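You operate a simulated robot arm through the tools that you are given. There is no shell and no other tool.

The job below is to be done with a simulated robot arm. You get a single attempt, and the scene is never put back.

TASK
Unwind the mini blue bobbin fully and set it on the pack bench.
Fine: black knob to UNWIND, winder slider till EMPTY and left home, knob to WIND again, roller arm away before lifting. Leave the rest.
Where things are to end (x, y in the base frame): mini blue bobbin within 0.06 m of [0.7, -0.04].

Only the result counts: the job must be done as asked and must still hold three seconds after the hand-in. Knocking over, shifting, dropping, spilling or breaking anything else fails it.

THE ROBOT
A 7-joint arm with a three-finger gripper, fixed in place. Base frame: the origin is at the foot of the arm, x ahead of it, y to its left, z up; the work surface is at about z = 0.76. Readings come in m, rad, newtons and seconds.
Its first joint turns from -2.897 to 2.897 rad. Payload 2.69 kg.
Tool frame: the origin (TCP) lies between the finger pads and is the grasp point; the fingertips stand 0.03 m ahead of it; z points along the fingers, y is the line along which they close. Largest opening 0.128 m; the body of the gripper starts 0.117 m behind the TCP.
Orientation is told as [roll, pitch, yaw] about the base's x, y, z axes, in that order, counted from this pose: with the fingers straight down and closing along the base's y, the tool's x points along the base's -x, its y along +y and its z along -z.

THE INTERFACE
- The arm moves only by the tool play_rows. Its argument "series" is a list of rows, each a list of 7 numbers: the turn, a rotation vector about the base's x, y, z in units of 45 degrees (1.0 is 45 degrees), then the shift along the base's x, y, z in units of 100 mm (1.0 is 100 mm), then the closure, from 0 (fully open) to 1 (shut). In form: [[wx, wy, wz, tx, ty, tz, hand], ...]. A call has 1 to 20 rows; each row is the pose to reach, as a shift and turn from the pose commanded when the call began. A call with a number of a shift or a turn outside -1 to 1 is refused whole. Each row takes 0.2 s and may step no farther than 0.05 m and 0.15 rad from the row before; otherwise, or with a gripper value out of range, the whole call is refused. Where a pose cannot be reached the arm comes as near as it can. A force on the tool above 90 N (or 10 N above the force at the start of the call, whichever is more), or a blocked arm, ends the call early, and 0.2 s more pass. Each finger halts on what it meets, pressing with about 44 N; the grip force reading is that of the motor and also rises with nothing between the fingers. The clock runs only during rows and for 0.2 s after the last one: add rows that repeat a pose to give the fingers time. It gives the time, the measured TCP pose, the force on the tool (base axes), the opening and the grip force at its end, in the units of the frame above (readings bear some noise), with the torque about the TCP (base axes, N m) and any sound that the robot's microphone picked up, and new pictures: "show" is both (left out), scene, wrist or none.
- Cameras (640 x 400 px; columns grow to the right, rows downward): "scene" is fixed at [0.4005, 0.6497, 1.5084]; the picture's right is [-0.90, -0.44, 0.00], its down [-0.31, 0.62, -0.72] and it looks along [0.32, -0.64, -0.70] (base axes); focal length 320 px, centre (320, 200). "wrist" rides on the gripper at [0.058, 0.054, -0.131] in the tool frame; the picture's right is [-0.68, 0.74, 0.00], its down [-0.62, -0.57, -0.55] and it looks along [-0.40, -0.37, 0.84] (tool axes); focal length 234 px, centre (320, 200).
- move_column(by): slides the trunk up (or, below 0, down) by that many m; the arm rides with it, the base frame stays. It gives what a move gives, with no picture.
- measure_at(camera, pixels): for up to 12 pixels [column, row] of the newest picture of that camera ("zoom" is the newest enlarged one), the place [x, y, z] in the base frame of the surface seen there, good to about 0.003 m. The clock stands still meanwhile.
- zoom(camera, box): a new picture of the part [left, top, right, bottom] of that camera's present view, enlarged. The clock stands still meanwhile.
- close_job(): hands the job in; it is judged then, once.

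Unless the task says otherwise, let go and move clear before handing in.

The tools are called after "Call:" by a JSON object that holds its "op" and its "data". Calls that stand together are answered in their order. play_rows: Moves the arm, as the interface text tells. Its arguments: {"type":"object","properties":{"series":{"type":"array","items":{"type":"array","items":{"type":"number"}}},"show":{"type":"string","enum":["both","scene","wrist","none"]}},"required":["series"]} The other tools are called the same way: move_column (by) slides the trunk up or down; measure_at (camera, pixels) gives the place of the surface under pixels of a picture; zoom (camera, box) takes an enlarged picture of a part of a camera's view; close_job () hands the job in.

At the start:

```text
time_s: 0.0
ee_pos: [0.6738, -0.0427, 1.1336]
tool_rot: [0.0, -0.001, 0.0]
wrist_force: [0.3, 0.0, -0.2]
wrist_torque: [-0.01, 0.02, 0.02]
opening: 0.1279
finger_force: 0.0
trunk travel left (down, up): [-0.15, 0.2]
```

scene: 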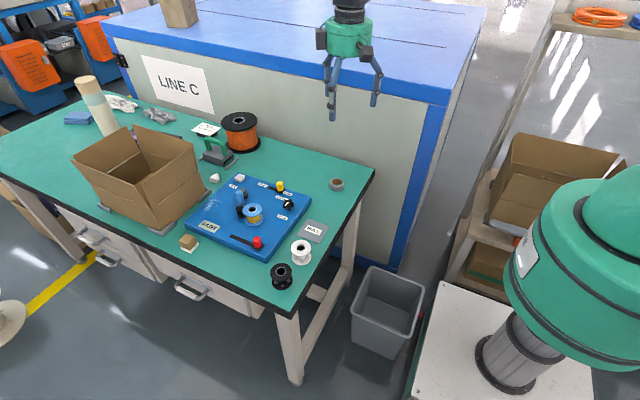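
wrist: 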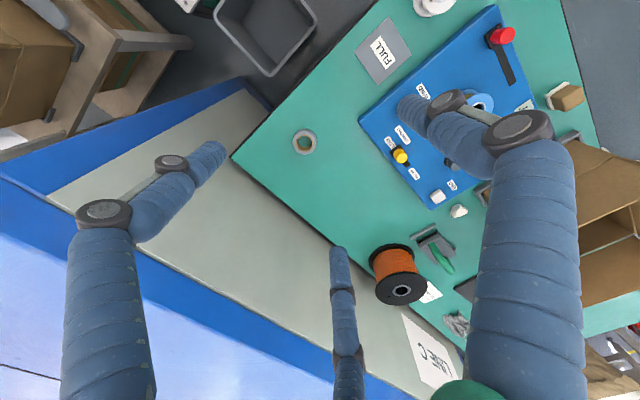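

The scene picture shows the blue winder board around pixels (185-310, 175-260), with a bobbin near (253,214), a red slider at (257,242), a black knob near (288,203) and a yellow knob at (280,186). I'll zoom in for detail.

Call:
{"op": "zoom", "data": {"camera": "scene", "box": [180, 160, 340, 260]}}

Call:
{"op": "zoom", "data": {"camera": "wrist", "box": [340, 0, 580, 220]}}

```text
4.00 times, centred on (260, 210) of scene
```

zoom: 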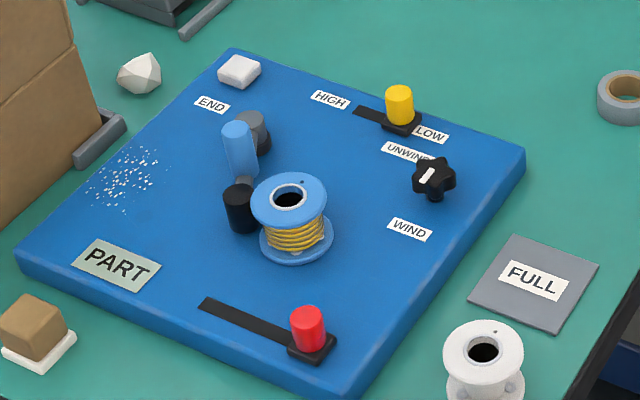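

```text
1.82 times, centred on (460, 110) of wrist
```

zoom: 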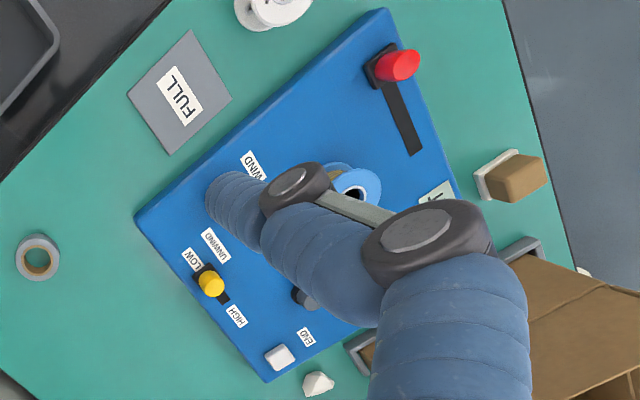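

The zoom shows the knob with a white pointer at zoom (430,177), the red slider at (308,330), the bobbin at (292,210), and a black/blue roller arm at (240,150-208). I'll measure the key places.

Call:
{"op": "measure_at", "data": {"camera": "scene", "pixels": [[252, 208], [288, 204], [257, 240], [280, 183], [240, 194], [240, 208], [243, 190], [209, 225], [240, 177], [313, 230], [301, 245], [282, 270]]}}

Call:
{"op": "zoom", "data": {"camera": "scene", "box": [265, 175, 313, 225]}}

Call:
{"op": "zoom", "data": {"camera": "scene", "box": [225, 180, 275, 230]}}

```text
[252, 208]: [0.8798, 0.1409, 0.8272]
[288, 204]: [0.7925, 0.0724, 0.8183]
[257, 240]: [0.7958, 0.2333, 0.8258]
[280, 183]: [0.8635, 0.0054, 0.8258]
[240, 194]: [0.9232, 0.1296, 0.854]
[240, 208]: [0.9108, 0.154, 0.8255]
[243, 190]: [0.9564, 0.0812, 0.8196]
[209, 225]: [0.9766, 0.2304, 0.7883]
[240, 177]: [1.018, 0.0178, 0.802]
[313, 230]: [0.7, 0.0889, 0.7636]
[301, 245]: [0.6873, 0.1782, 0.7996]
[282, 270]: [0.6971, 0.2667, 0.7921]
```

```text
8.00 times, centred on (289, 200) of scene
```

zoom: 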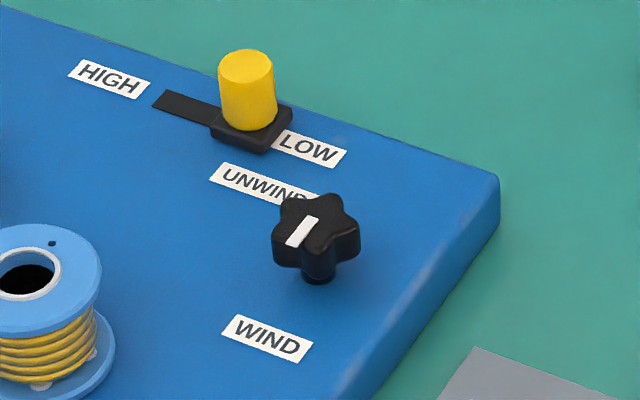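

```text
8.00 times, centred on (250, 205) of scene
```

zoom: 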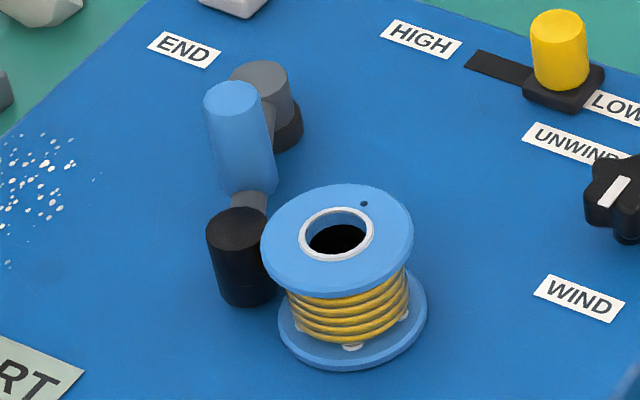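

The pointer stripe appears off-centre toward lower-left at about scene (287,204). I'll zoom tightly and measure the knob's stripe and the labels to get its geometry.

Call:
{"op": "zoom", "data": {"camera": "scene", "box": [276, 192, 304, 220]}}

```text
14.29 times, centred on (290, 206) of scene
```

zoom: 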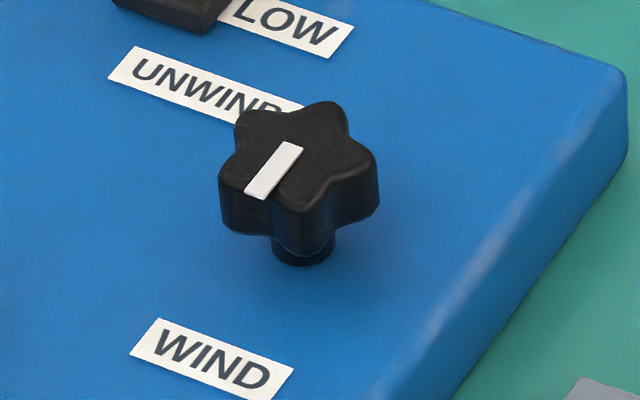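

Call:
{"op": "measure_at", "data": {"camera": "zoom", "pixels": [[293, 145], [256, 193], [275, 168], [335, 105], [370, 165], [303, 205], [228, 180], [242, 118], [303, 258], [208, 358], [130, 66], [300, 160]]}}

Call:
{"op": "measure_at", "data": {"camera": "scene", "pixels": [[232, 247], [268, 242], [251, 248], [273, 197], [282, 217], [337, 184], [337, 205], [360, 180], [205, 225], [195, 235], [306, 228], [248, 219]]}}

```text
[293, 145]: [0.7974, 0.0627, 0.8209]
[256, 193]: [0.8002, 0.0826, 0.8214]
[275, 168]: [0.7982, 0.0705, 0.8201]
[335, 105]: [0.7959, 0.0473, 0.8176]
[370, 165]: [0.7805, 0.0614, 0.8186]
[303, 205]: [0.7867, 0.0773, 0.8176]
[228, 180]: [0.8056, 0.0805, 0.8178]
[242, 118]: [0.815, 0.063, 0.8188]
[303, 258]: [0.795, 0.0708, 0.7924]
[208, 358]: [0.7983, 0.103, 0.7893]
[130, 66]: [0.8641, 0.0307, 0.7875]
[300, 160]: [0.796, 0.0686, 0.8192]
```

```text
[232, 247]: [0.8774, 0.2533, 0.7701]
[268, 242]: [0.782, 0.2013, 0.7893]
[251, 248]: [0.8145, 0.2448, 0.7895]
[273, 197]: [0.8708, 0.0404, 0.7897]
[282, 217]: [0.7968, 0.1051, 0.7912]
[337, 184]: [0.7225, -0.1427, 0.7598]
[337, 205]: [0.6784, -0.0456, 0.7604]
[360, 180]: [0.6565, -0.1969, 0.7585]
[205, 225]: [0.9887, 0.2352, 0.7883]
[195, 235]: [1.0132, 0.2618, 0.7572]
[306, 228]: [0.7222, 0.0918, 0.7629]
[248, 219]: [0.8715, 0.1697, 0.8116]
```

The stripe runs from the knob centre (0.797,0.066) toward +y, where the WIND label lies, so the knob is at WIND now. I'll measure the UNWIND label from the wrist view and the slider track.

Call:
{"op": "measure_at", "data": {"camera": "wrist", "pixels": [[401, 135], [393, 143], [423, 89], [400, 155], [500, 40], [508, 75], [382, 148], [437, 195], [303, 142], [482, 102]]}}

Call:
{"op": "measure_at", "data": {"camera": "scene", "pixels": [[232, 236], [238, 239], [246, 242], [254, 246], [257, 250], [262, 248], [246, 197], [250, 193], [241, 205], [237, 215], [240, 180], [214, 178]]}}

Call:
{"op": "zoom", "data": {"camera": "scene", "box": [220, 225, 280, 265]}}

```text
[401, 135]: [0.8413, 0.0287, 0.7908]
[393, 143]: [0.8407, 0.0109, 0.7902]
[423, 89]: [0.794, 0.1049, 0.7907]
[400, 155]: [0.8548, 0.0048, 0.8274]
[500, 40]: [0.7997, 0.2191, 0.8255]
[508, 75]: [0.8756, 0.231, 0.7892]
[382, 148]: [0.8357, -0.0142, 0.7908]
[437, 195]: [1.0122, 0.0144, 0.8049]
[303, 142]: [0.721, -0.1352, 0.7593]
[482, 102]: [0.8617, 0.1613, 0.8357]
```

```text
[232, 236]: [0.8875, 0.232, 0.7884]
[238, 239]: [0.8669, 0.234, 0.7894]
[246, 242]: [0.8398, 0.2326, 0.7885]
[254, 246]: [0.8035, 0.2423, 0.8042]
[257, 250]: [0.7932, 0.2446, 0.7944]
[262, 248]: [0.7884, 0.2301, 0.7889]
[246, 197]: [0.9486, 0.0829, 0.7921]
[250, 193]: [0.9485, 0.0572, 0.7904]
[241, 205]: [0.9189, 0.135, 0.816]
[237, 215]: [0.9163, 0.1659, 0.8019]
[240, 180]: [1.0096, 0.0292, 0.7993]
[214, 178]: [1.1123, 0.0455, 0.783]
```

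```text
10.00 times, centred on (250, 245) of scene
```

zoom: 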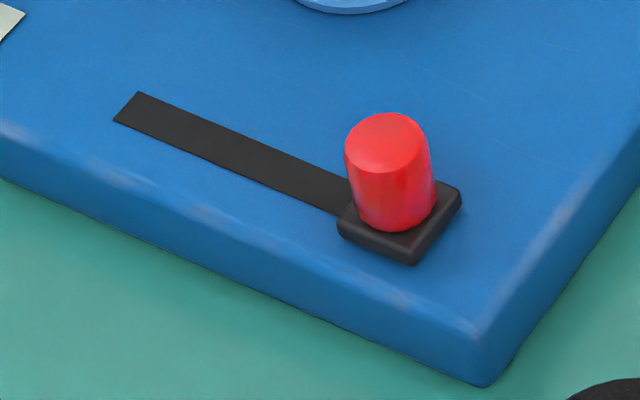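

The knob is at WIND (stripe toward +y), UNWIND lies at about (0.841,0.029), roughly 130° clockwise, and the red slider at (0.798,0.233) runs along +x. I'll move above the knob while turning the yaw by +72°, which lines the fingers up with a valley and lobe of the star.

Call:
{"op": "play_rows", "data": {"series": [[0, 0, 0.1667, 0.1667, 0.1667, -0.1667, 0.1], [0, 0, 0.3333, 0.3333, 0.3333, -0.3333, 0.2], [0, 0, 0.5, 0.5, 0.5, -0.5, 0.3], [0, 0, 0.6667, 0.6667, 0.6667, -0.6667, 0.4], [0, 0, 0.8333, 0.8333, 0.8333, -0.8333, 0.45], [0, 0, 1, 1, 1, -1, 0.45]], "show": "both"}}

```text
time_s: 1.4
ee_pos: [0.7752, 0.0572, 1.0334]
tool_rot: [0.0, 0.001, 0.788]
wrist_force: [-0.3, -0.4, 0.2]
wrist_torque: [0.02, -0.01, 0.01]
opening: 0.0703
finger_force: 0.1
trunk travel left (down, up): [-0.15, 0.2]
```

scene: 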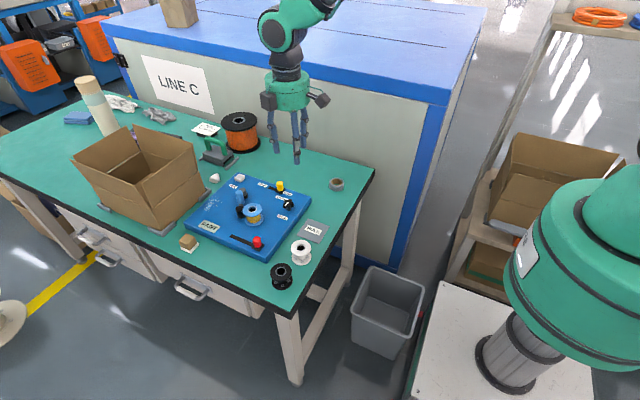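
wrist: 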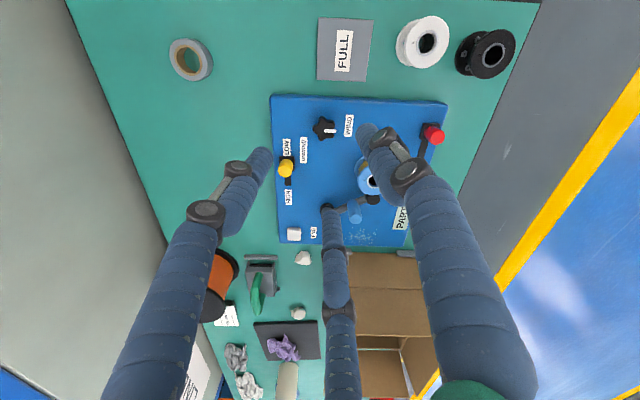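

The wrist view shows the knob at (324,128) with its stripe pointing right at WIND (348,125), UNWIND at (304,150), and three visible finger shapes. I'll go above the knob with the last 27° of yaw and stop at z≈0.93 to check the alignment.

Call:
{"op": "play_rows", "data": {"series": [[0, 0, 0.15, 0.055, 0.022, -0.25, 0.45], [0, 0, 0.3, 0.11, 0.045, -0.5, 0.45], [0, 0, 0.45, 0.165, 0.067, -0.75, 0.45], [0, 0, 0.6, 0.22, 0.09, -1, 0.45], [0, 0, 0.6, 0.22, 0.09, -1, 0.45]], "show": "both"}}

```text
time_s: 2.6
ee_pos: [0.7963, 0.0664, 0.9335]
tool_rot: [0.0, 0.0, 1.257]
wrist_force: [-0.2, -0.2, -0.3]
wrist_torque: [0.0, 0.03, -0.02]
opening: 0.0703
finger_force: 0.0
trunk travel left (down, up): [-0.15, 0.2]
```

scene: 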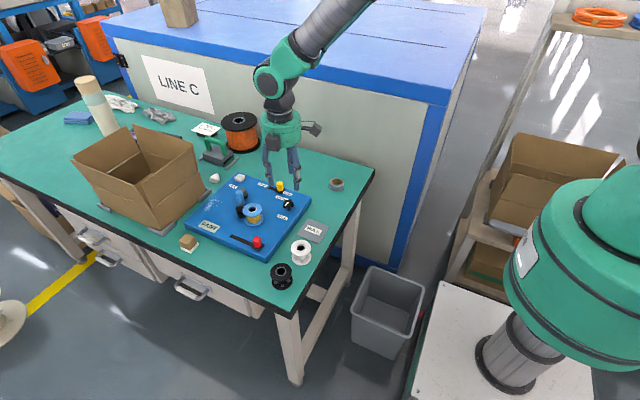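
wrist: 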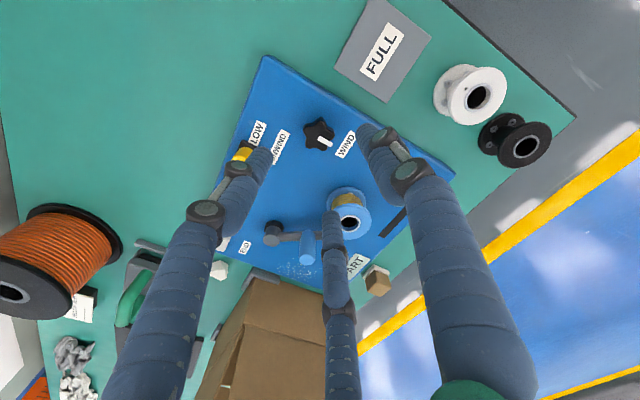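

The tool is above the knob at (0.796,0.066,0.934) and the wrist view shows the knob at (318,133). I'll zoom in and measure the knob's lobes and stripe to centre precisely.

Call:
{"op": "zoom", "data": {"camera": "wrist", "box": [270, 90, 370, 170]}}

```text
5.00 times, centred on (320, 130) of wrist
```

zoom: 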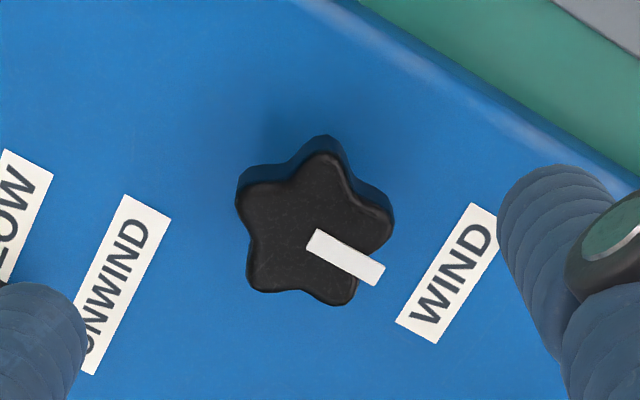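

Call:
{"op": "measure_at", "data": {"camera": "zoom", "pixels": [[316, 235], [312, 245], [377, 273], [345, 257], [322, 160], [385, 225], [345, 300], [258, 285], [248, 190], [448, 273], [125, 285], [310, 230]]}}

```text
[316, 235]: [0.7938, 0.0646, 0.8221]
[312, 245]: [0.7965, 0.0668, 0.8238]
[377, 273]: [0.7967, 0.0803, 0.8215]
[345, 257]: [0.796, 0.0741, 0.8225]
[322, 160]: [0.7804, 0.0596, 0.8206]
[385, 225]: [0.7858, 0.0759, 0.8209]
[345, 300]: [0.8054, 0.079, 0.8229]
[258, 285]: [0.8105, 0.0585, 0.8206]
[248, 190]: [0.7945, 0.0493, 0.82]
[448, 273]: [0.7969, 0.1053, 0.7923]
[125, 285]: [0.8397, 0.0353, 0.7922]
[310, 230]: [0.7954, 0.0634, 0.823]
```

The knob centre from its lobes is (0.7955,0.0645) with its top at 0.822, and the UNWIND direction is about 124° clockwise from WIND. I'll descend straight to TCP z≈0.833, then close on the knob.

Call:
{"op": "play_rows", "data": {"series": [[0, 0, 0, -0.01, -0.018, -0.3, 0.45], [0, 0, 0, -0.01, -0.018, -0.6, 0.45], [0, 0, 0, -0.01, -0.018, -0.8, 0.45], [0, 0, 0, -0.01, -0.018, -0.9, 0.45], [0, 0, 0, -0.01, -0.018, -1.0, 0.45], [0, 0, 0, -0.01, -0.018, -1.0, 0.45]], "show": "both"}}

```text
time_s: 4.0
ee_pos: [0.7947, 0.0641, 0.832]
tool_rot: [0.001, -0.001, 1.256]
wrist_force: [-0.1, -0.8, -0.8]
wrist_torque: [0.02, 0.03, 0.03]
opening: 0.0705
finger_force: 0.1
trunk travel left (down, up): [-0.15, 0.2]
```

scene: 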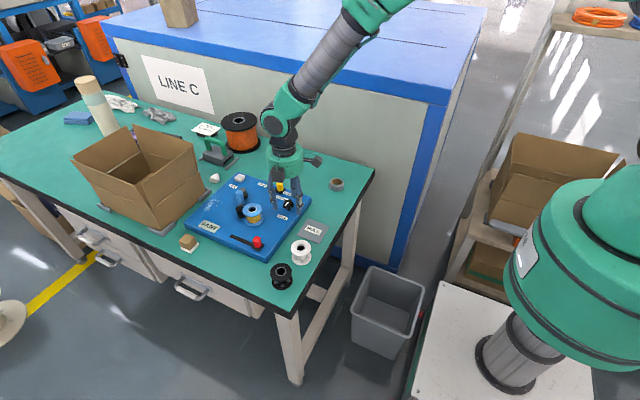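
wrist: 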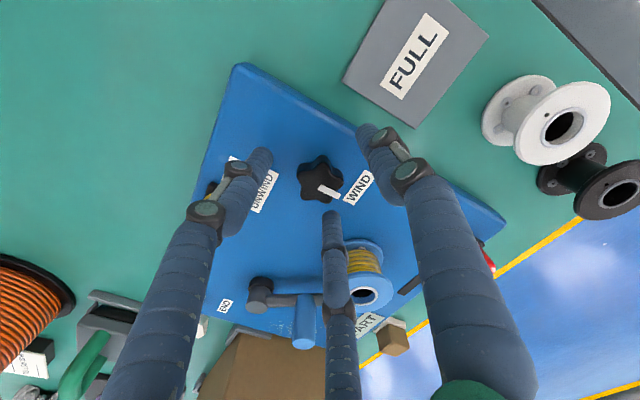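

The fingers straddle the knob (wrist (322,182)) with no contact force. Next I close on it.

Call:
{"op": "play_rows", "data": {"series": [[0, 0, 0, 0, 0, 0, 1], [0, 0, 0, 0, 0, 0, 1], [0, 0, 0, 0, 0, 0, 1]], "show": "both"}}

```text
time_s: 4.8
ee_pos: [0.799, 0.065, 0.8343]
tool_rot: [-0.003, -0.002, 1.257]
wrist_force: [32.4, 6.3, -4.2]
wrist_torque: [0.34, -1.1, -0.01]
opening: 0.0311
finger_force: 44.8
trunk travel left (down, up): [-0.15, 0.2]
```

scene: 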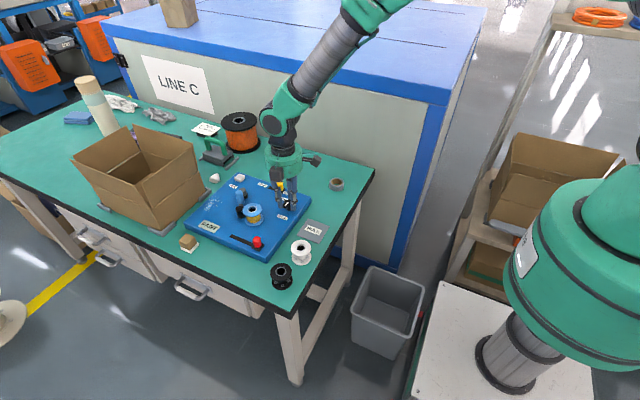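
wrist: 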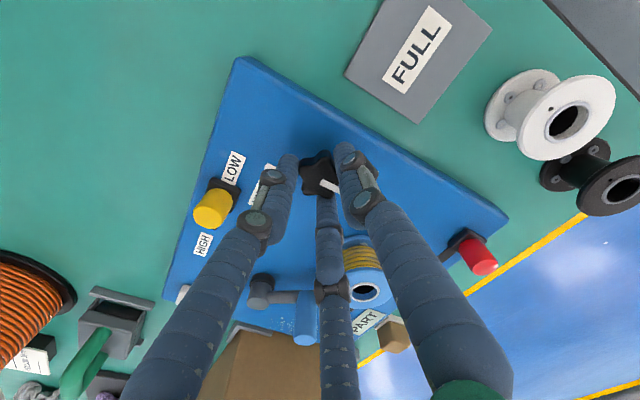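

The grip holds the knob (opening 0.031, 44 N), with a 32 N side load because one finger sits in a valley and shifts the grip centre about 4 mm. I'll follow that offset and turn the knob 45° clockwise.

Call:
{"op": "play_rows", "data": {"series": [[0, 0, 0, 0.043, 0.006, 0, 1], [0, 0, -0.1667, 0.041, 0.003, 0, 1], [0, 0, -0.3333, 0.039, -0.001, 0, 1], [0, 0, -0.5, 0.036, -0.005, 0, 1], [0, 0, -0.6667, 0.032, -0.009, 0, 1], [0, 0, -0.8333, 0.028, -0.013, 0, 1], [0, 0, -1.0, 0.023, -0.016, 0, 1], [0, 0, -1.0, 0.023, -0.016, 0, 1]], "show": "both"}}

```text
time_s: 6.6
ee_pos: [0.7987, 0.0638, 0.8344]
tool_rot: [-0.003, -0.002, 0.47]
wrist_force: [20.6, 11.0, 18.1]
wrist_torque: [0.46, -0.71, -0.05]
opening: 0.0307
finger_force: 45.4
trunk travel left (down, up): [-0.15, 0.2]
```

scene: 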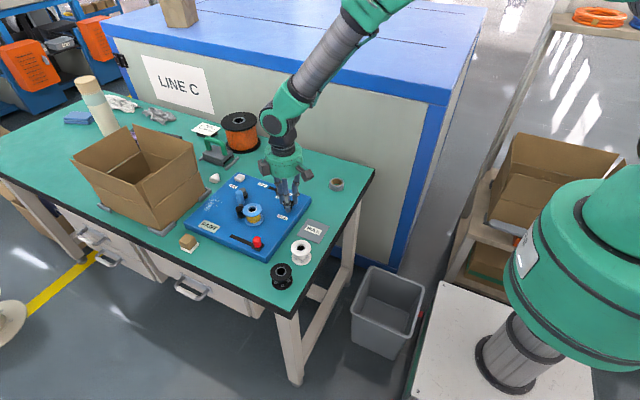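
wrist: 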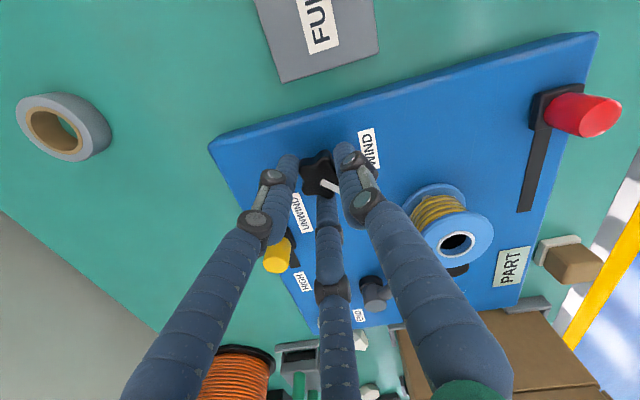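

The stripe keeps its place relative to the fingers and the yaw is now 0.47, so the knob turned 45° with the tool. I'll turn another 45°, with the command re-centred on the measured position.

Call:
{"op": "play_rows", "data": {"series": [[0, 0, -0.1, 0.015, 0.012, 0.015, 1], [0, 0, -0.2667, 0.016, 0.012, 0.015, 1], [0, 0, -0.4333, 0.016, 0.012, 0.015, 1], [0, 0, -0.6, 0.016, 0.012, 0.015, 1], [0, 0, -0.7667, 0.016, 0.012, 0.015, 1], [0, 0, -0.9, 0.016, 0.012, 0.015, 1], [0, 0, -1.0, 0.016, 0.012, 0.015, 1], [0, 0, -1.0, 0.016, 0.012, 0.015, 1]], "show": "both"}}

```text
time_s: 8.4
ee_pos: [0.7976, 0.0636, 0.8344]
tool_rot: [0.001, -0.001, -0.316]
wrist_force: [4.7, -2.2, 4.5]
wrist_torque: [-0.13, -0.21, 0.0]
opening: 0.0309
finger_force: 45.6
trunk travel left (down, up): [-0.15, 0.2]
```

scene: 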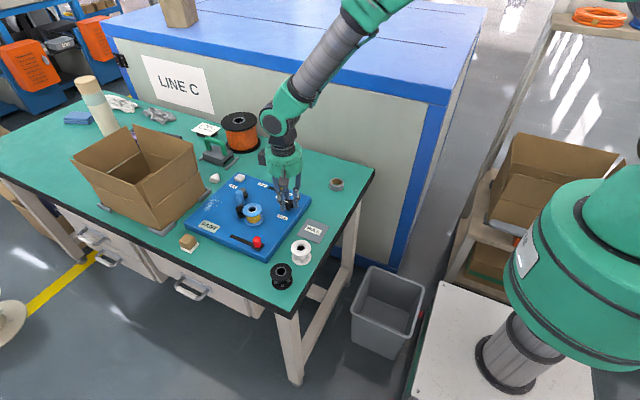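
wrist: 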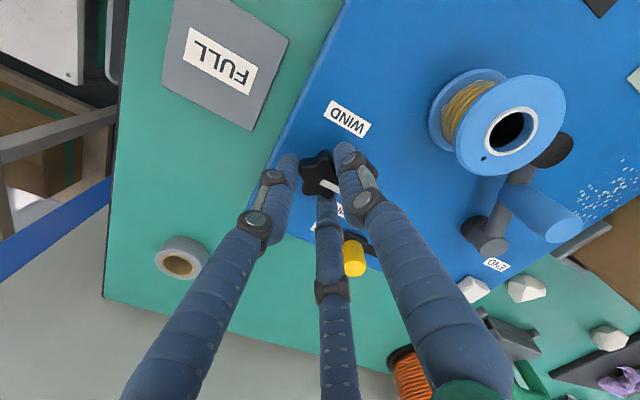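

The pointer is now at about 0° (toward +x), with no resisting torque. I'll turn about 27° more toward UNWIND and check the torque.

Call:
{"op": "play_rows", "data": {"series": [[0, 0, -0.15, 0.002, 0, 0, 1], [0, 0, -0.3, 0.003, 0, 0, 1], [0, 0, -0.45, 0.003, 0, 0, 1], [0, 0, -0.6, 0.003, 0, 0, 1], [0, 0, -0.6, 0.003, 0, 0, 1]], "show": "both"}}

```text
time_s: 9.6
ee_pos: [0.7973, 0.0635, 0.8346]
tool_rot: [-0.004, 0.001, -0.788]
wrist_force: [-10.1, -0.3, -1.4]
wrist_torque: [0.06, 0.39, 0.03]
opening: 0.0308
finger_force: 45.2
trunk travel left (down, up): [-0.15, 0.2]
```

scene: 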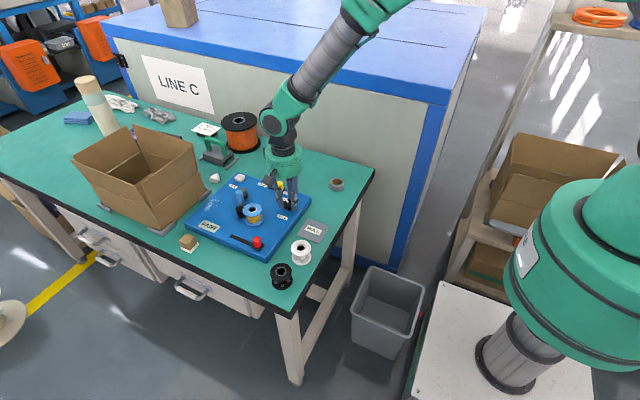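
wrist: 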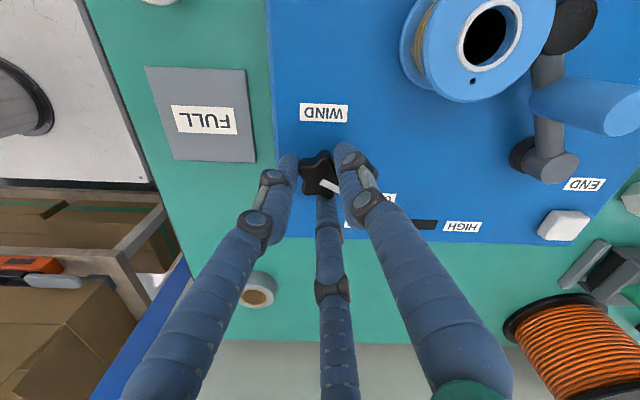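

The stripe at (328,183) now points toward the partly hidden UNWIND label around (370,210), after 117° of turn. I'll try a further 7° and watch the torque for a stop.

Call:
{"op": "play_rows", "data": {"series": [[0, 0, -0.07, -0.008, 0, 0, 1], [0, 0, -0.14, -0.008, 0, 0, 1], [0, 0, -0.14, -0.008, 0, 0, 1]], "show": "wrist"}}

Call:
{"op": "zoom", "data": {"camera": "wrist", "box": [270, 120, 420, 240]}}

```text
time_s: 10.4
ee_pos: [0.7972, 0.0639, 0.8334]
tool_rot: [-0.001, 0.001, -0.896]
wrist_force: [-12.8, -0.3, -6.0]
wrist_torque: [-0.14, 0.2, 0.65]
opening: 0.0308
finger_force: 44.6
trunk travel left (down, up): [-0.15, 0.2]
```

wrist: 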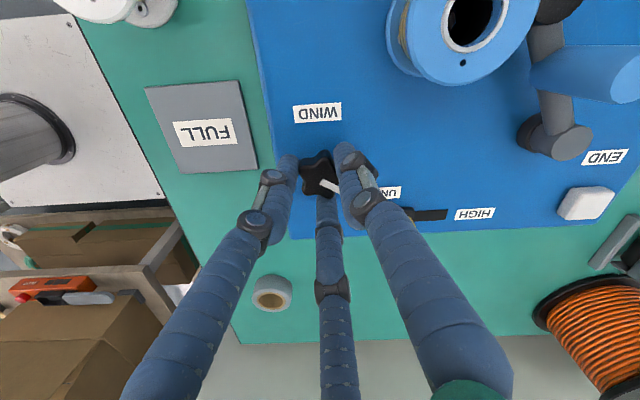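

```text
3.33 times, centred on (345, 180) of wrist
```

zoom: 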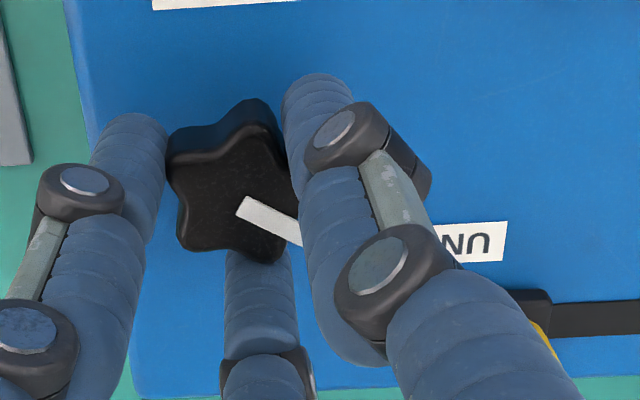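

A resisting torque of 0.65 N·m has appeared after about 122°, so the knob has met its UNWIND stop. I'll open, rise straight up and check the pointer.

Call:
{"op": "play_rows", "data": {"series": [[0, 0, 0.03, 0, 0, 0, 0.45], [0, 0, 0.03, 0, 0, 0, 0.45], [0, 0, 0.03, 0, 0, 0.2, 0.45], [0, 0, 0.03, 0, 0, 0.6, 0.45], [0, 0, 0.03, 0, 0, 1, 0.45], [0, 0, 0.03, 0, 0, 1, 0.45]], "show": "both"}}

Call:
{"op": "zoom", "data": {"camera": "wrist", "box": [260, 80, 420, 200]}}

Call:
{"op": "zoom", "data": {"camera": "scene", "box": [180, 160, 340, 260]}}

```text
time_s: 11.8
ee_pos: [0.7967, 0.0642, 0.9353]
tool_rot: [0.0, 0.001, -0.874]
wrist_force: [0.3, 0.6, 0.6]
wrist_torque: [0.0, -0.06, -0.02]
opening: 0.0705
finger_force: 0.1
trunk travel left (down, up): [-0.15, 0.2]
```

scene: 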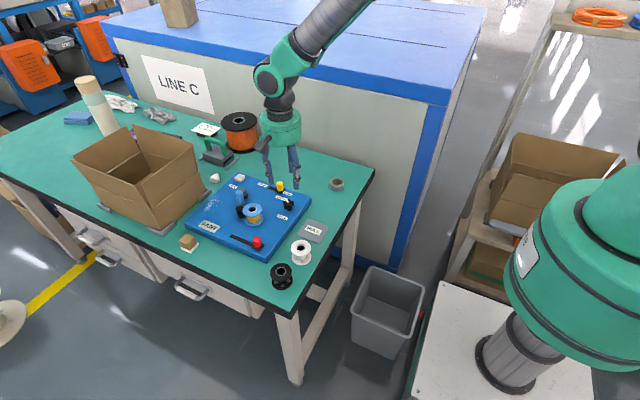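
wrist: 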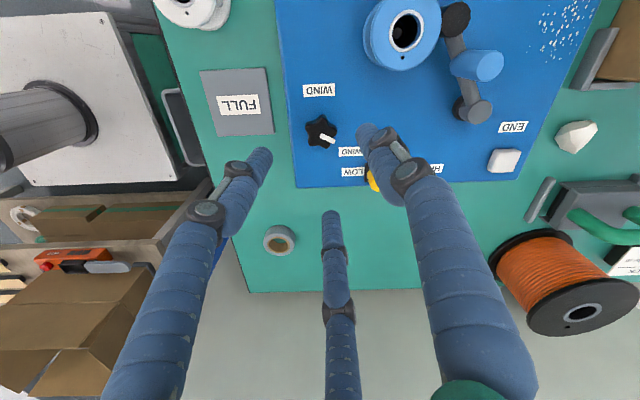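

```text
3.33 times, centred on (340, 140) of wrist
```

zoom: 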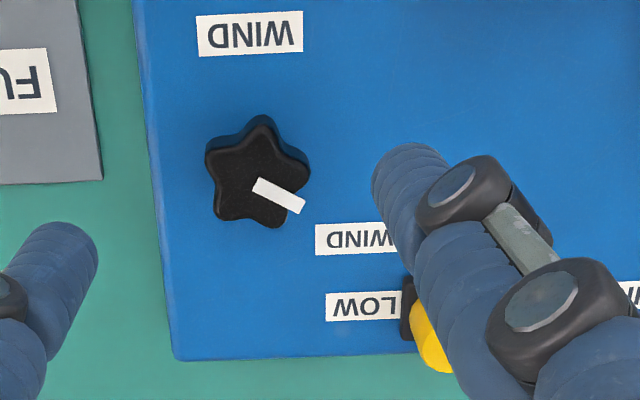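

```text
4.00 times, centred on (260, 210) of scene
```

zoom: 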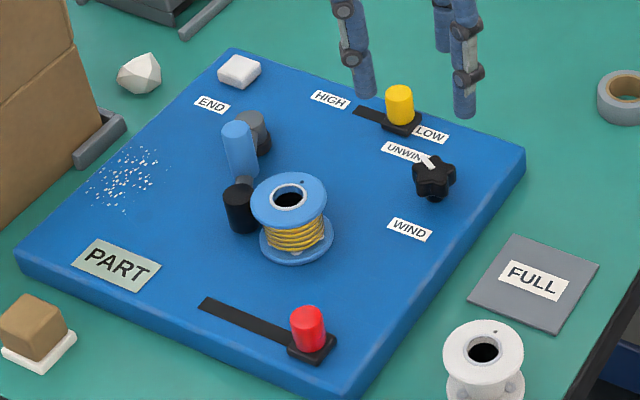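

The knob's stripe now points at UNWIND, and the display still reads PART. Next I go over to the red slider at about (0.797,0.231), yawed to −90° so the fingers close along its travel (x).

Call:
{"op": "play_rows", "data": {"series": [[0, 0, -0.148, 0, 0.17, 0, 0.45], [0, 0, -0.296, 0, 0.34, 0, 0.45], [0, 0, -0.444, 0, 0.5, 0, 0.45], [0, 0, -0.592, 0, 0.67, 0, 0.45], [0, 0, -0.74, 0, 0.84, 0, 0.45], [0, 0, -0.889, 0, 1.0, 0, 0.45]], "show": "none"}}

Call:
{"op": "play_rows", "data": {"series": [[0, 0, 0, 0, 0.34, 0, 0.45], [0, 0, 0, 0, 0.67, 0, 0.45], [0, 0, 0, 0, 0.67, 0, 0.45]], "show": "both"}}

Call:
{"op": "zoom", "data": {"camera": "wrist", "box": [260, 80, 420, 200]}}

```text
time_s: 13.2
ee_pos: [0.7976, 0.1631, 0.935]
tool_rot: [-0.002, 0.001, -1.572]
wrist_force: [-0.6, -0.5, -1.3]
wrist_torque: [0.03, 0.04, -0.02]
opening: 0.0704
finger_force: 0.0
trunk travel left (down, up): [-0.15, 0.2]
```

```text
time_s: 14.0
ee_pos: [0.7985, 0.2314, 0.9348]
tool_rot: [0.0, -0.001, -1.571]
wrist_force: [-0.4, 0.4, -0.2]
wrist_torque: [-0.09, 0.01, 0.0]
opening: 0.0703
finger_force: 0.0
trunk travel left (down, up): [-0.15, 0.2]
```

scene: 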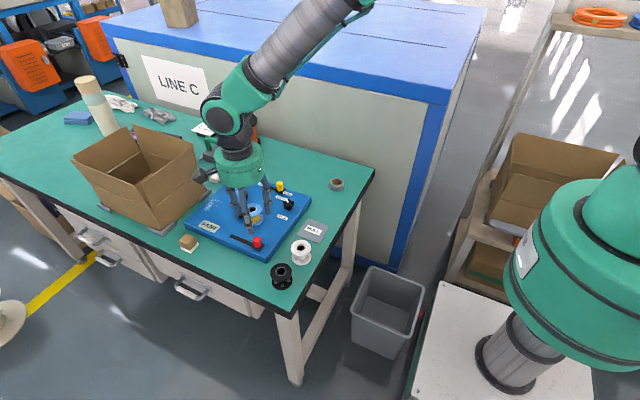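
wrist: 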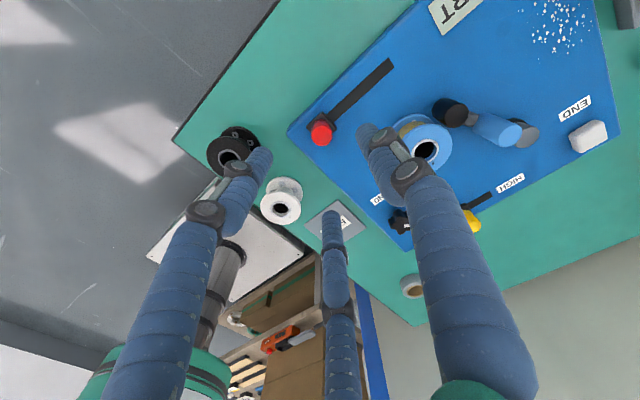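

```text
3.33 times, centred on (340, 140) of wrist
```

zoom: 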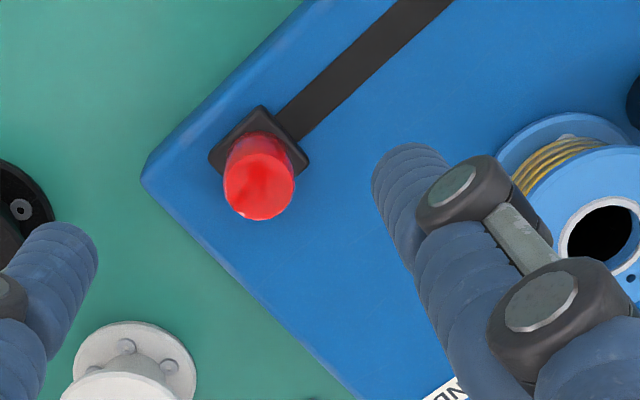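

The red handle is visible at wrist (321,133), with its slot running toward +x. I'll measure the handle's top and its edges.

Call:
{"op": "measure_at", "data": {"camera": "zoom", "pixels": [[260, 178], [230, 178], [290, 178], [260, 212], [262, 145], [215, 150], [300, 165], [262, 112], [300, 115], [420, 10], [125, 345], [30, 200]]}}

Call:
{"op": "measure_at", "data": {"camera": "wrist", "pixels": [[390, 63], [321, 125], [283, 205], [234, 150], [424, 148], [455, 112], [500, 130]]}}

```text
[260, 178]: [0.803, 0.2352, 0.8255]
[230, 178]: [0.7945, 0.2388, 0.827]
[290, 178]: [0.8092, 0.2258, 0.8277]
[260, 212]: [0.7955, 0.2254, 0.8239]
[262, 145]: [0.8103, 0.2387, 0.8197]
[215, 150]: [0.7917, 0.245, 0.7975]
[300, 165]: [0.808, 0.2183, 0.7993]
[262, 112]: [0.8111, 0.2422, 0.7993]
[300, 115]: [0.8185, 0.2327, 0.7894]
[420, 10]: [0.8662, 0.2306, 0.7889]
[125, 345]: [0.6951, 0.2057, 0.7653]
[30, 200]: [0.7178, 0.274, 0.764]
```

```text
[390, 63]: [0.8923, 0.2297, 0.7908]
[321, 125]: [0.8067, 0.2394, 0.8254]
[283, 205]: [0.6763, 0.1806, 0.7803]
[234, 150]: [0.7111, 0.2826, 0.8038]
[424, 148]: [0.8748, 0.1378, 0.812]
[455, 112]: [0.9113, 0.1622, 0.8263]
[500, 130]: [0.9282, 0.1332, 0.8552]
```

The red handle's centre is about (0.801,0.232), with its top at z 0.826 and carriage at 0.799. I'll descend to z≈0.835 and close on it.

Call:
{"op": "play_rows", "data": {"series": [[0, 0, 0, 0.025, 0.006, -0.35, 0.45], [0, 0, 0, 0.025, 0.006, -0.7, 0.45], [0, 0, 0, 0.025, 0.006, -0.9, 0.45], [0, 0, 0, 0.025, 0.006, -1.0, 0.45], [0, 0, 0, 0.025, 0.006, -1.0, 0.45], [0, 0, 0, 0.025, 0.006, -1.0, 0.7], [0, 0, 0, 0.025, 0.006, -1.0, 1], [0, 0, 0, 0.025, 0.006, -1.0, 1]], "show": "both"}}

```text
time_s: 15.8
ee_pos: [0.8014, 0.2308, 0.8342]
tool_rot: [0.0, 0.0, -1.57]
wrist_force: [-0.9, -1.6, -1.0]
wrist_torque: [0.0, 0.05, 0.06]
opening: 0.0223
finger_force: 45.2
trunk travel left (down, up): [-0.15, 0.2]
```

scene: 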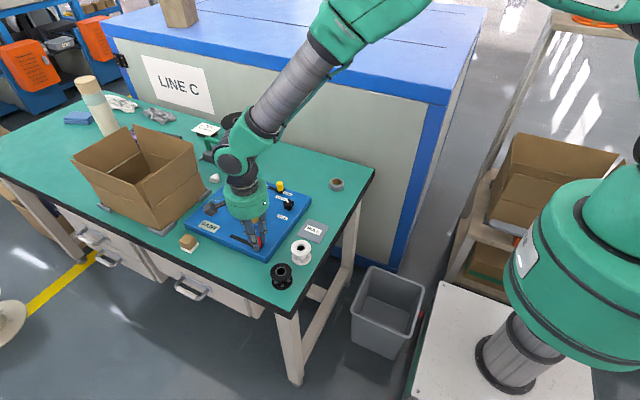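
wrist: 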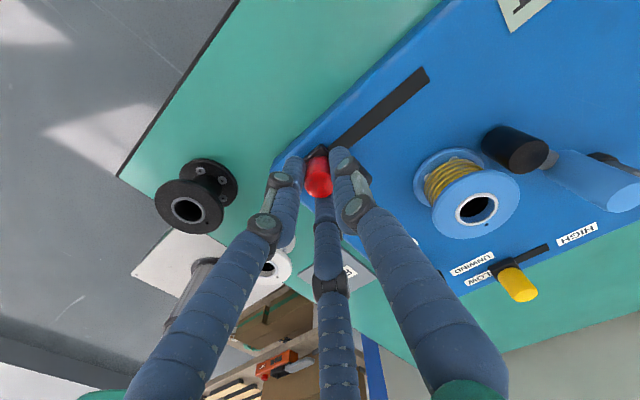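

The handle is gripped (opening 0.022) with almost no side load. I'll slide it 40 mm in +x and see how the display and bobbin respond.

Call:
{"op": "play_rows", "data": {"series": [[0, 0, 0, 0.1, 0, 0, 1], [0, 0, 0, 0.2, 0, 0, 1], [0, 0, 0, 0.3, 0, 0, 1], [0, 0, 0, 0.4, 0, 0, 1]], "show": "both"}}

Call:
{"op": "zoom", "data": {"camera": "scene", "box": [180, 160, 340, 260]}}

```text
time_s: 16.8
ee_pos: [0.8408, 0.2313, 0.8344]
tool_rot: [-0.001, 0.0, -1.57]
wrist_force: [1.5, 0.7, -2.2]
wrist_torque: [0.38, 0.12, 0.09]
opening: 0.0222
finger_force: 44.8
trunk travel left (down, up): [-0.15, 0.2]
```

scene: 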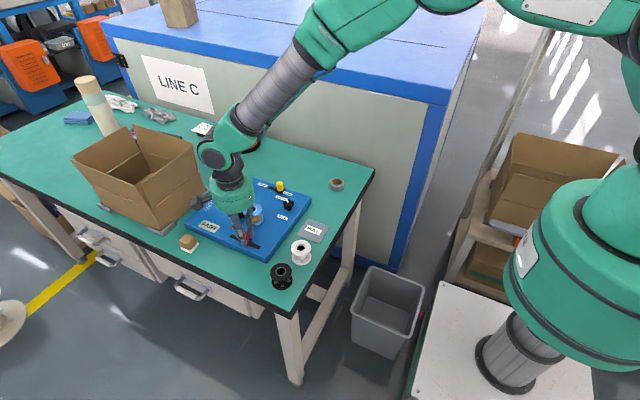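
wrist: 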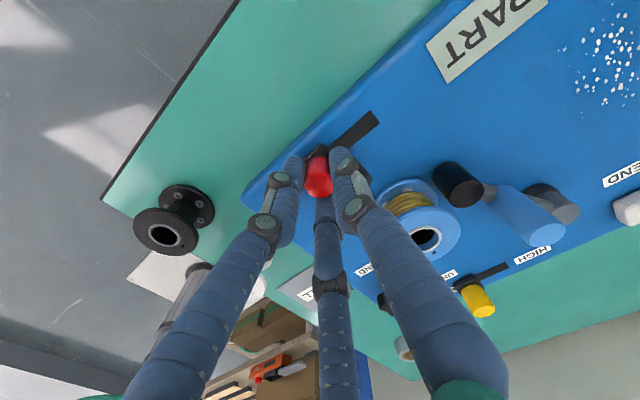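

```text
4.00 times, centred on (260, 210) of scene
```

zoom: 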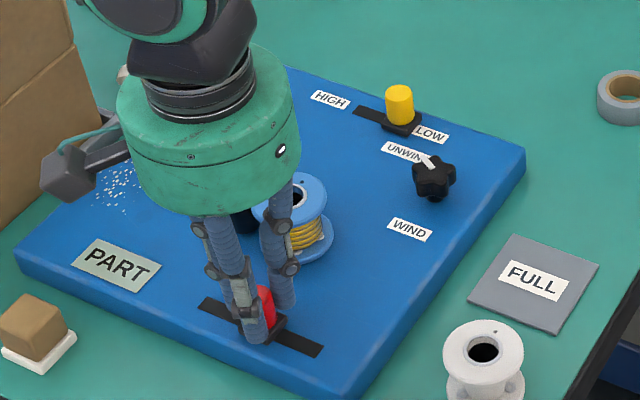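

The slider has moved and the display still reads PART. I'll continue in small steps toward the far end (handle at x≈0.876).

Call:
{"op": "play_rows", "data": {"series": [[0, 0, 0, 0.1, 0, 0, 1], [0, 0, 0, 0.2, 0, 0, 1], [0, 0, 0, 0.27, 0, 0, 1], [0, 0, 0, 0.32, 0, 0, 1], [0, 0, 0, 0.36, 0, 0, 1]], "show": "both"}}

Call:
{"op": "zoom", "data": {"camera": "scene", "box": [180, 160, 340, 260]}}

```text
time_s: 18.0
ee_pos: [0.877, 0.2316, 0.8346]
tool_rot: [0.0, 0.001, -1.571]
wrist_force: [0.2, 2.7, -1.5]
wrist_torque: [0.15, -0.01, 0.11]
opening: 0.0223
finger_force: 44.8
trunk travel left (down, up): [-0.15, 0.2]
```

scene: 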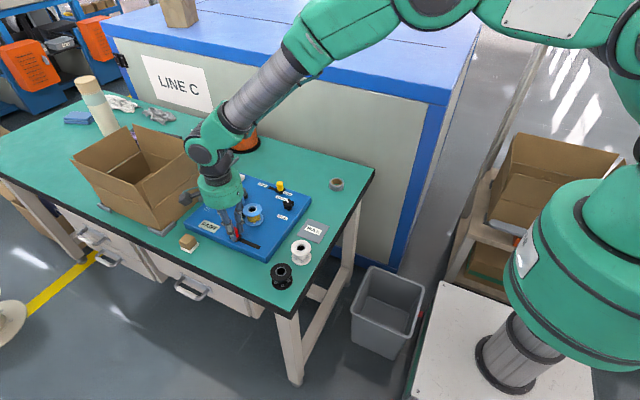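
wrist: 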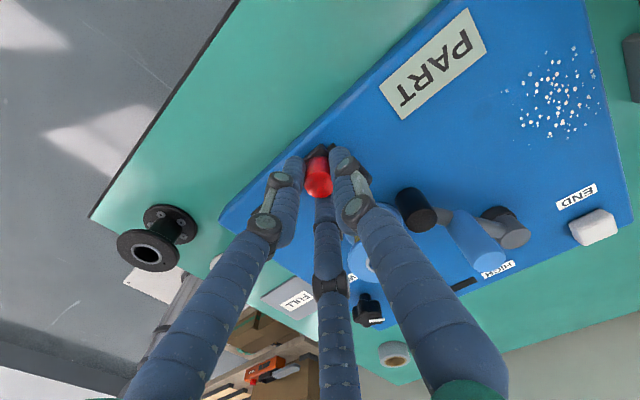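

```text
4.00 times, centred on (260, 210) of scene
```

zoom: 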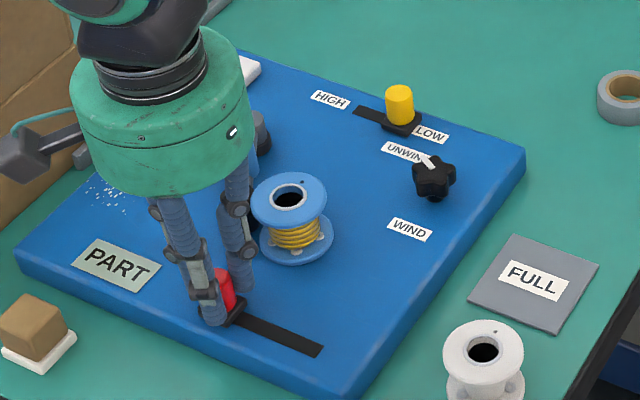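

The slider is at x=0.877 and the display still reads PART; the winding may be a bit thinner. I'll zoom on the bobbin and the far end of the track.

Call:
{"op": "zoom", "data": {"camera": "scene", "box": [225, 180, 275, 230]}}

Call:
{"op": "zoom", "data": {"camera": "scene", "box": [215, 215, 265, 255]}}

```text
8.00 times, centred on (250, 205) of scene
```

zoom: 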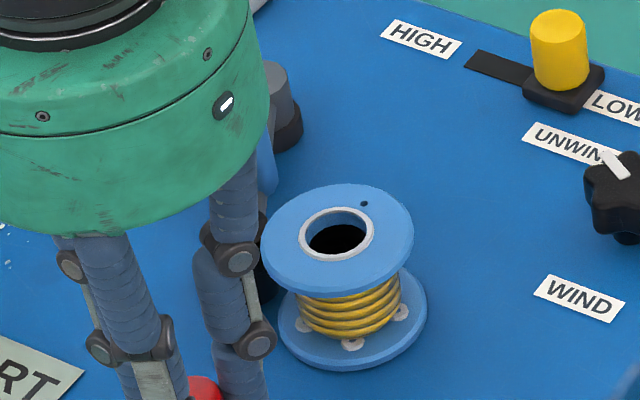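

```text
10.00 times, centred on (240, 235) of scene
```

zoom: 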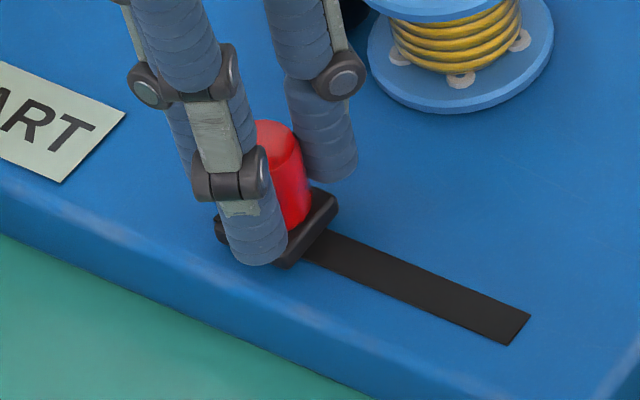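

The winding has clearly thinned, so the unwinding works. I'll hold here for 1 s to find out whether it depends on time or on slider strokes.

Call:
{"op": "play_rows", "data": {"series": [[0, 0, 0, 0, 0, 0, 1], [0, 0, 0, 0, 0, 0, 1], [0, 0, 0, 0, 0, 0, 1], [0, 0, 0, 0, 0, 0, 1], [0, 0, 0, 0, 0, 0, 1]], "show": "scene"}}

Call:
{"op": "zoom", "data": {"camera": "scene", "box": [205, 180, 275, 240]}}

```text
time_s: 19.2
ee_pos: [0.8771, 0.2325, 0.8339]
tool_rot: [0.001, 0.0, -1.57]
wrist_force: [1.4, 3.0, -2.4]
wrist_torque: [0.15, -0.05, 0.07]
opening: 0.0221
finger_force: 45.1
trunk travel left (down, up): [-0.15, 0.2]
```

scene: 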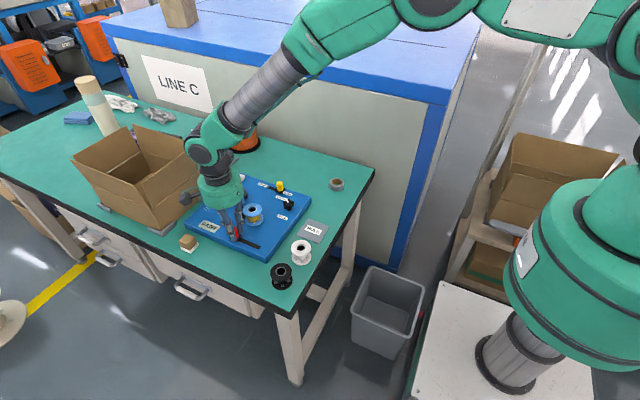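

```text
6.67 times, centred on (240, 210) of scene
```

zoom: 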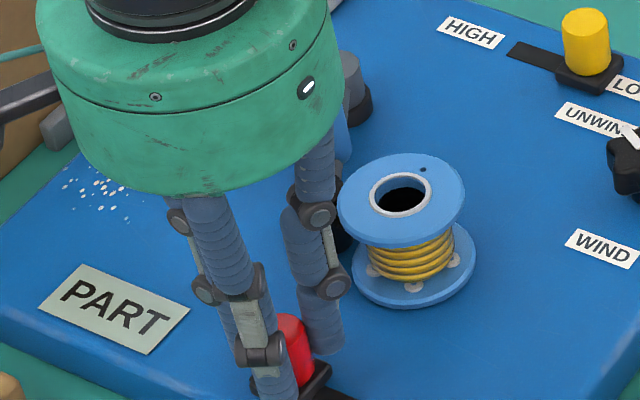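

The coil is the same width after the hold, so unwinding is driven by slider travel. I'll slide back to home (x≈0.801) and check the coil.

Call:
{"op": "play_rows", "data": {"series": [[0, 0, 0, -0.15, 0, 0, 1], [0, 0, 0, -0.3, 0, 0, 1], [0, 0, 0, -0.45, 0, 0, 1], [0, 0, 0, -0.6, 0, 0, 1], [0, 0, 0, -0.72, 0, 0, 1], [0, 0, 0, -0.76, 0, 0, 1]], "show": "both"}}

Call:
{"op": "zoom", "data": {"camera": "scene", "box": [205, 180, 275, 240]}}

```text
time_s: 20.6
ee_pos: [0.8001, 0.2315, 0.8348]
tool_rot: [0.0, 0.001, -1.57]
wrist_force: [0.0, 4.0, -3.9]
wrist_torque: [-0.02, -0.11, -0.01]
opening: 0.0221
finger_force: 44.8
trunk travel left (down, up): [-0.15, 0.2]
```

scene: 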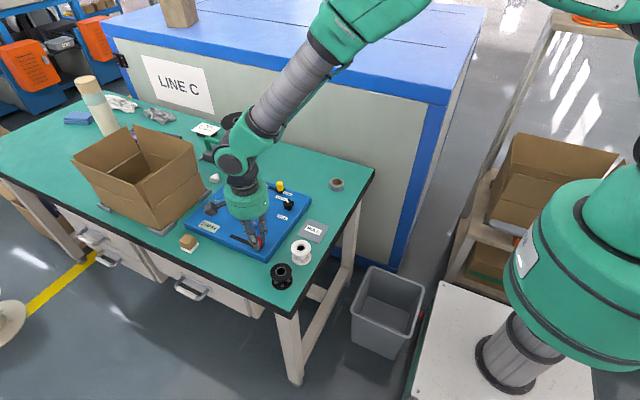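
wrist: 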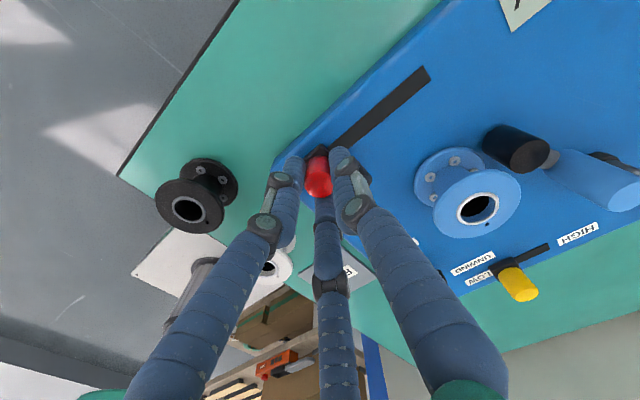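

```text
6.67 times, centred on (240, 210) of scene
```

zoom: 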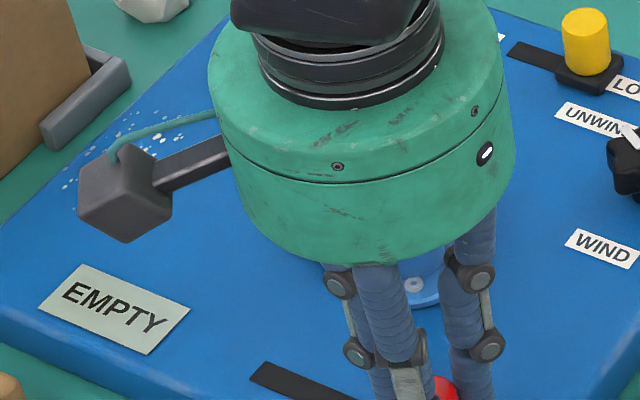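

The display now reads EMPTY, the bobbin in the wrist view (465,190) is bare, and the slider is back at x≈0.800 (home). I'll open the gripper and rise straight up.

Call:
{"op": "play_rows", "data": {"series": [[0, 0, 0, 0, 0, 0, 0.7], [0, 0, 0, 0, 0, 0, 0.45], [0, 0, 0, 0, 0, 0, 0.45], [0, 0, 0, 0, 0, 0.25, 0.45], [0, 0, 0, 0, 0, 0.6, 0.45], [0, 0, 0, 0, 0, 1, 0.45], [0, 0, 0, 0, 0, 1, 0.45]], "show": "both"}}

Call:
{"op": "zoom", "data": {"camera": "wrist", "box": [260, 80, 420, 200]}}

```text
time_s: 22.2
ee_pos: [0.8006, 0.233, 0.9364]
tool_rot: [0.002, -0.001, -1.571]
wrist_force: [-0.7, -0.2, -0.8]
wrist_torque: [-0.01, -0.03, 0.01]
opening: 0.0705
finger_force: 0.1
trunk travel left (down, up): [-0.15, 0.2]
```

scene: 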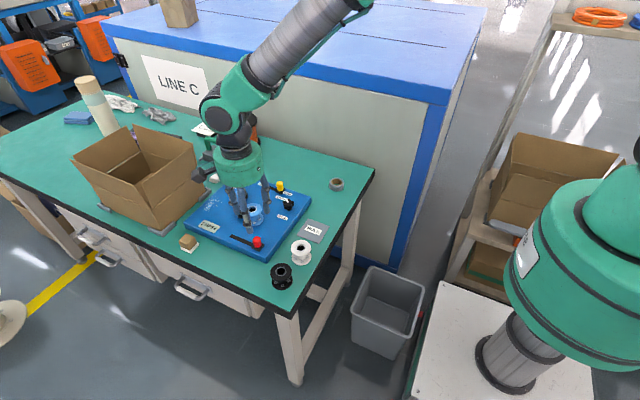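
wrist: 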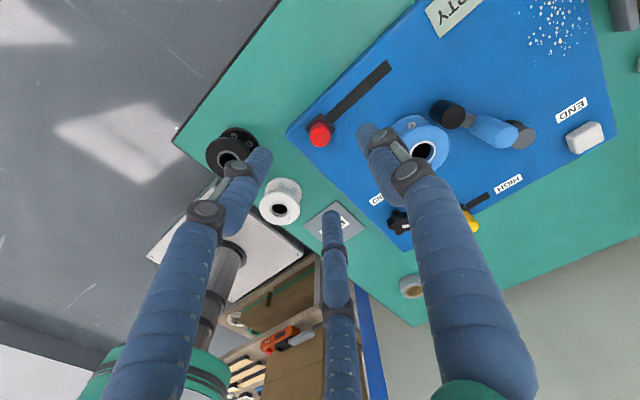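

```text
3.33 times, centred on (340, 140) of wrist
```

zoom: 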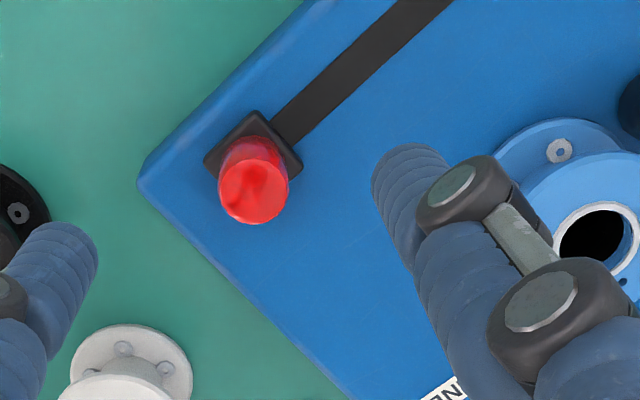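

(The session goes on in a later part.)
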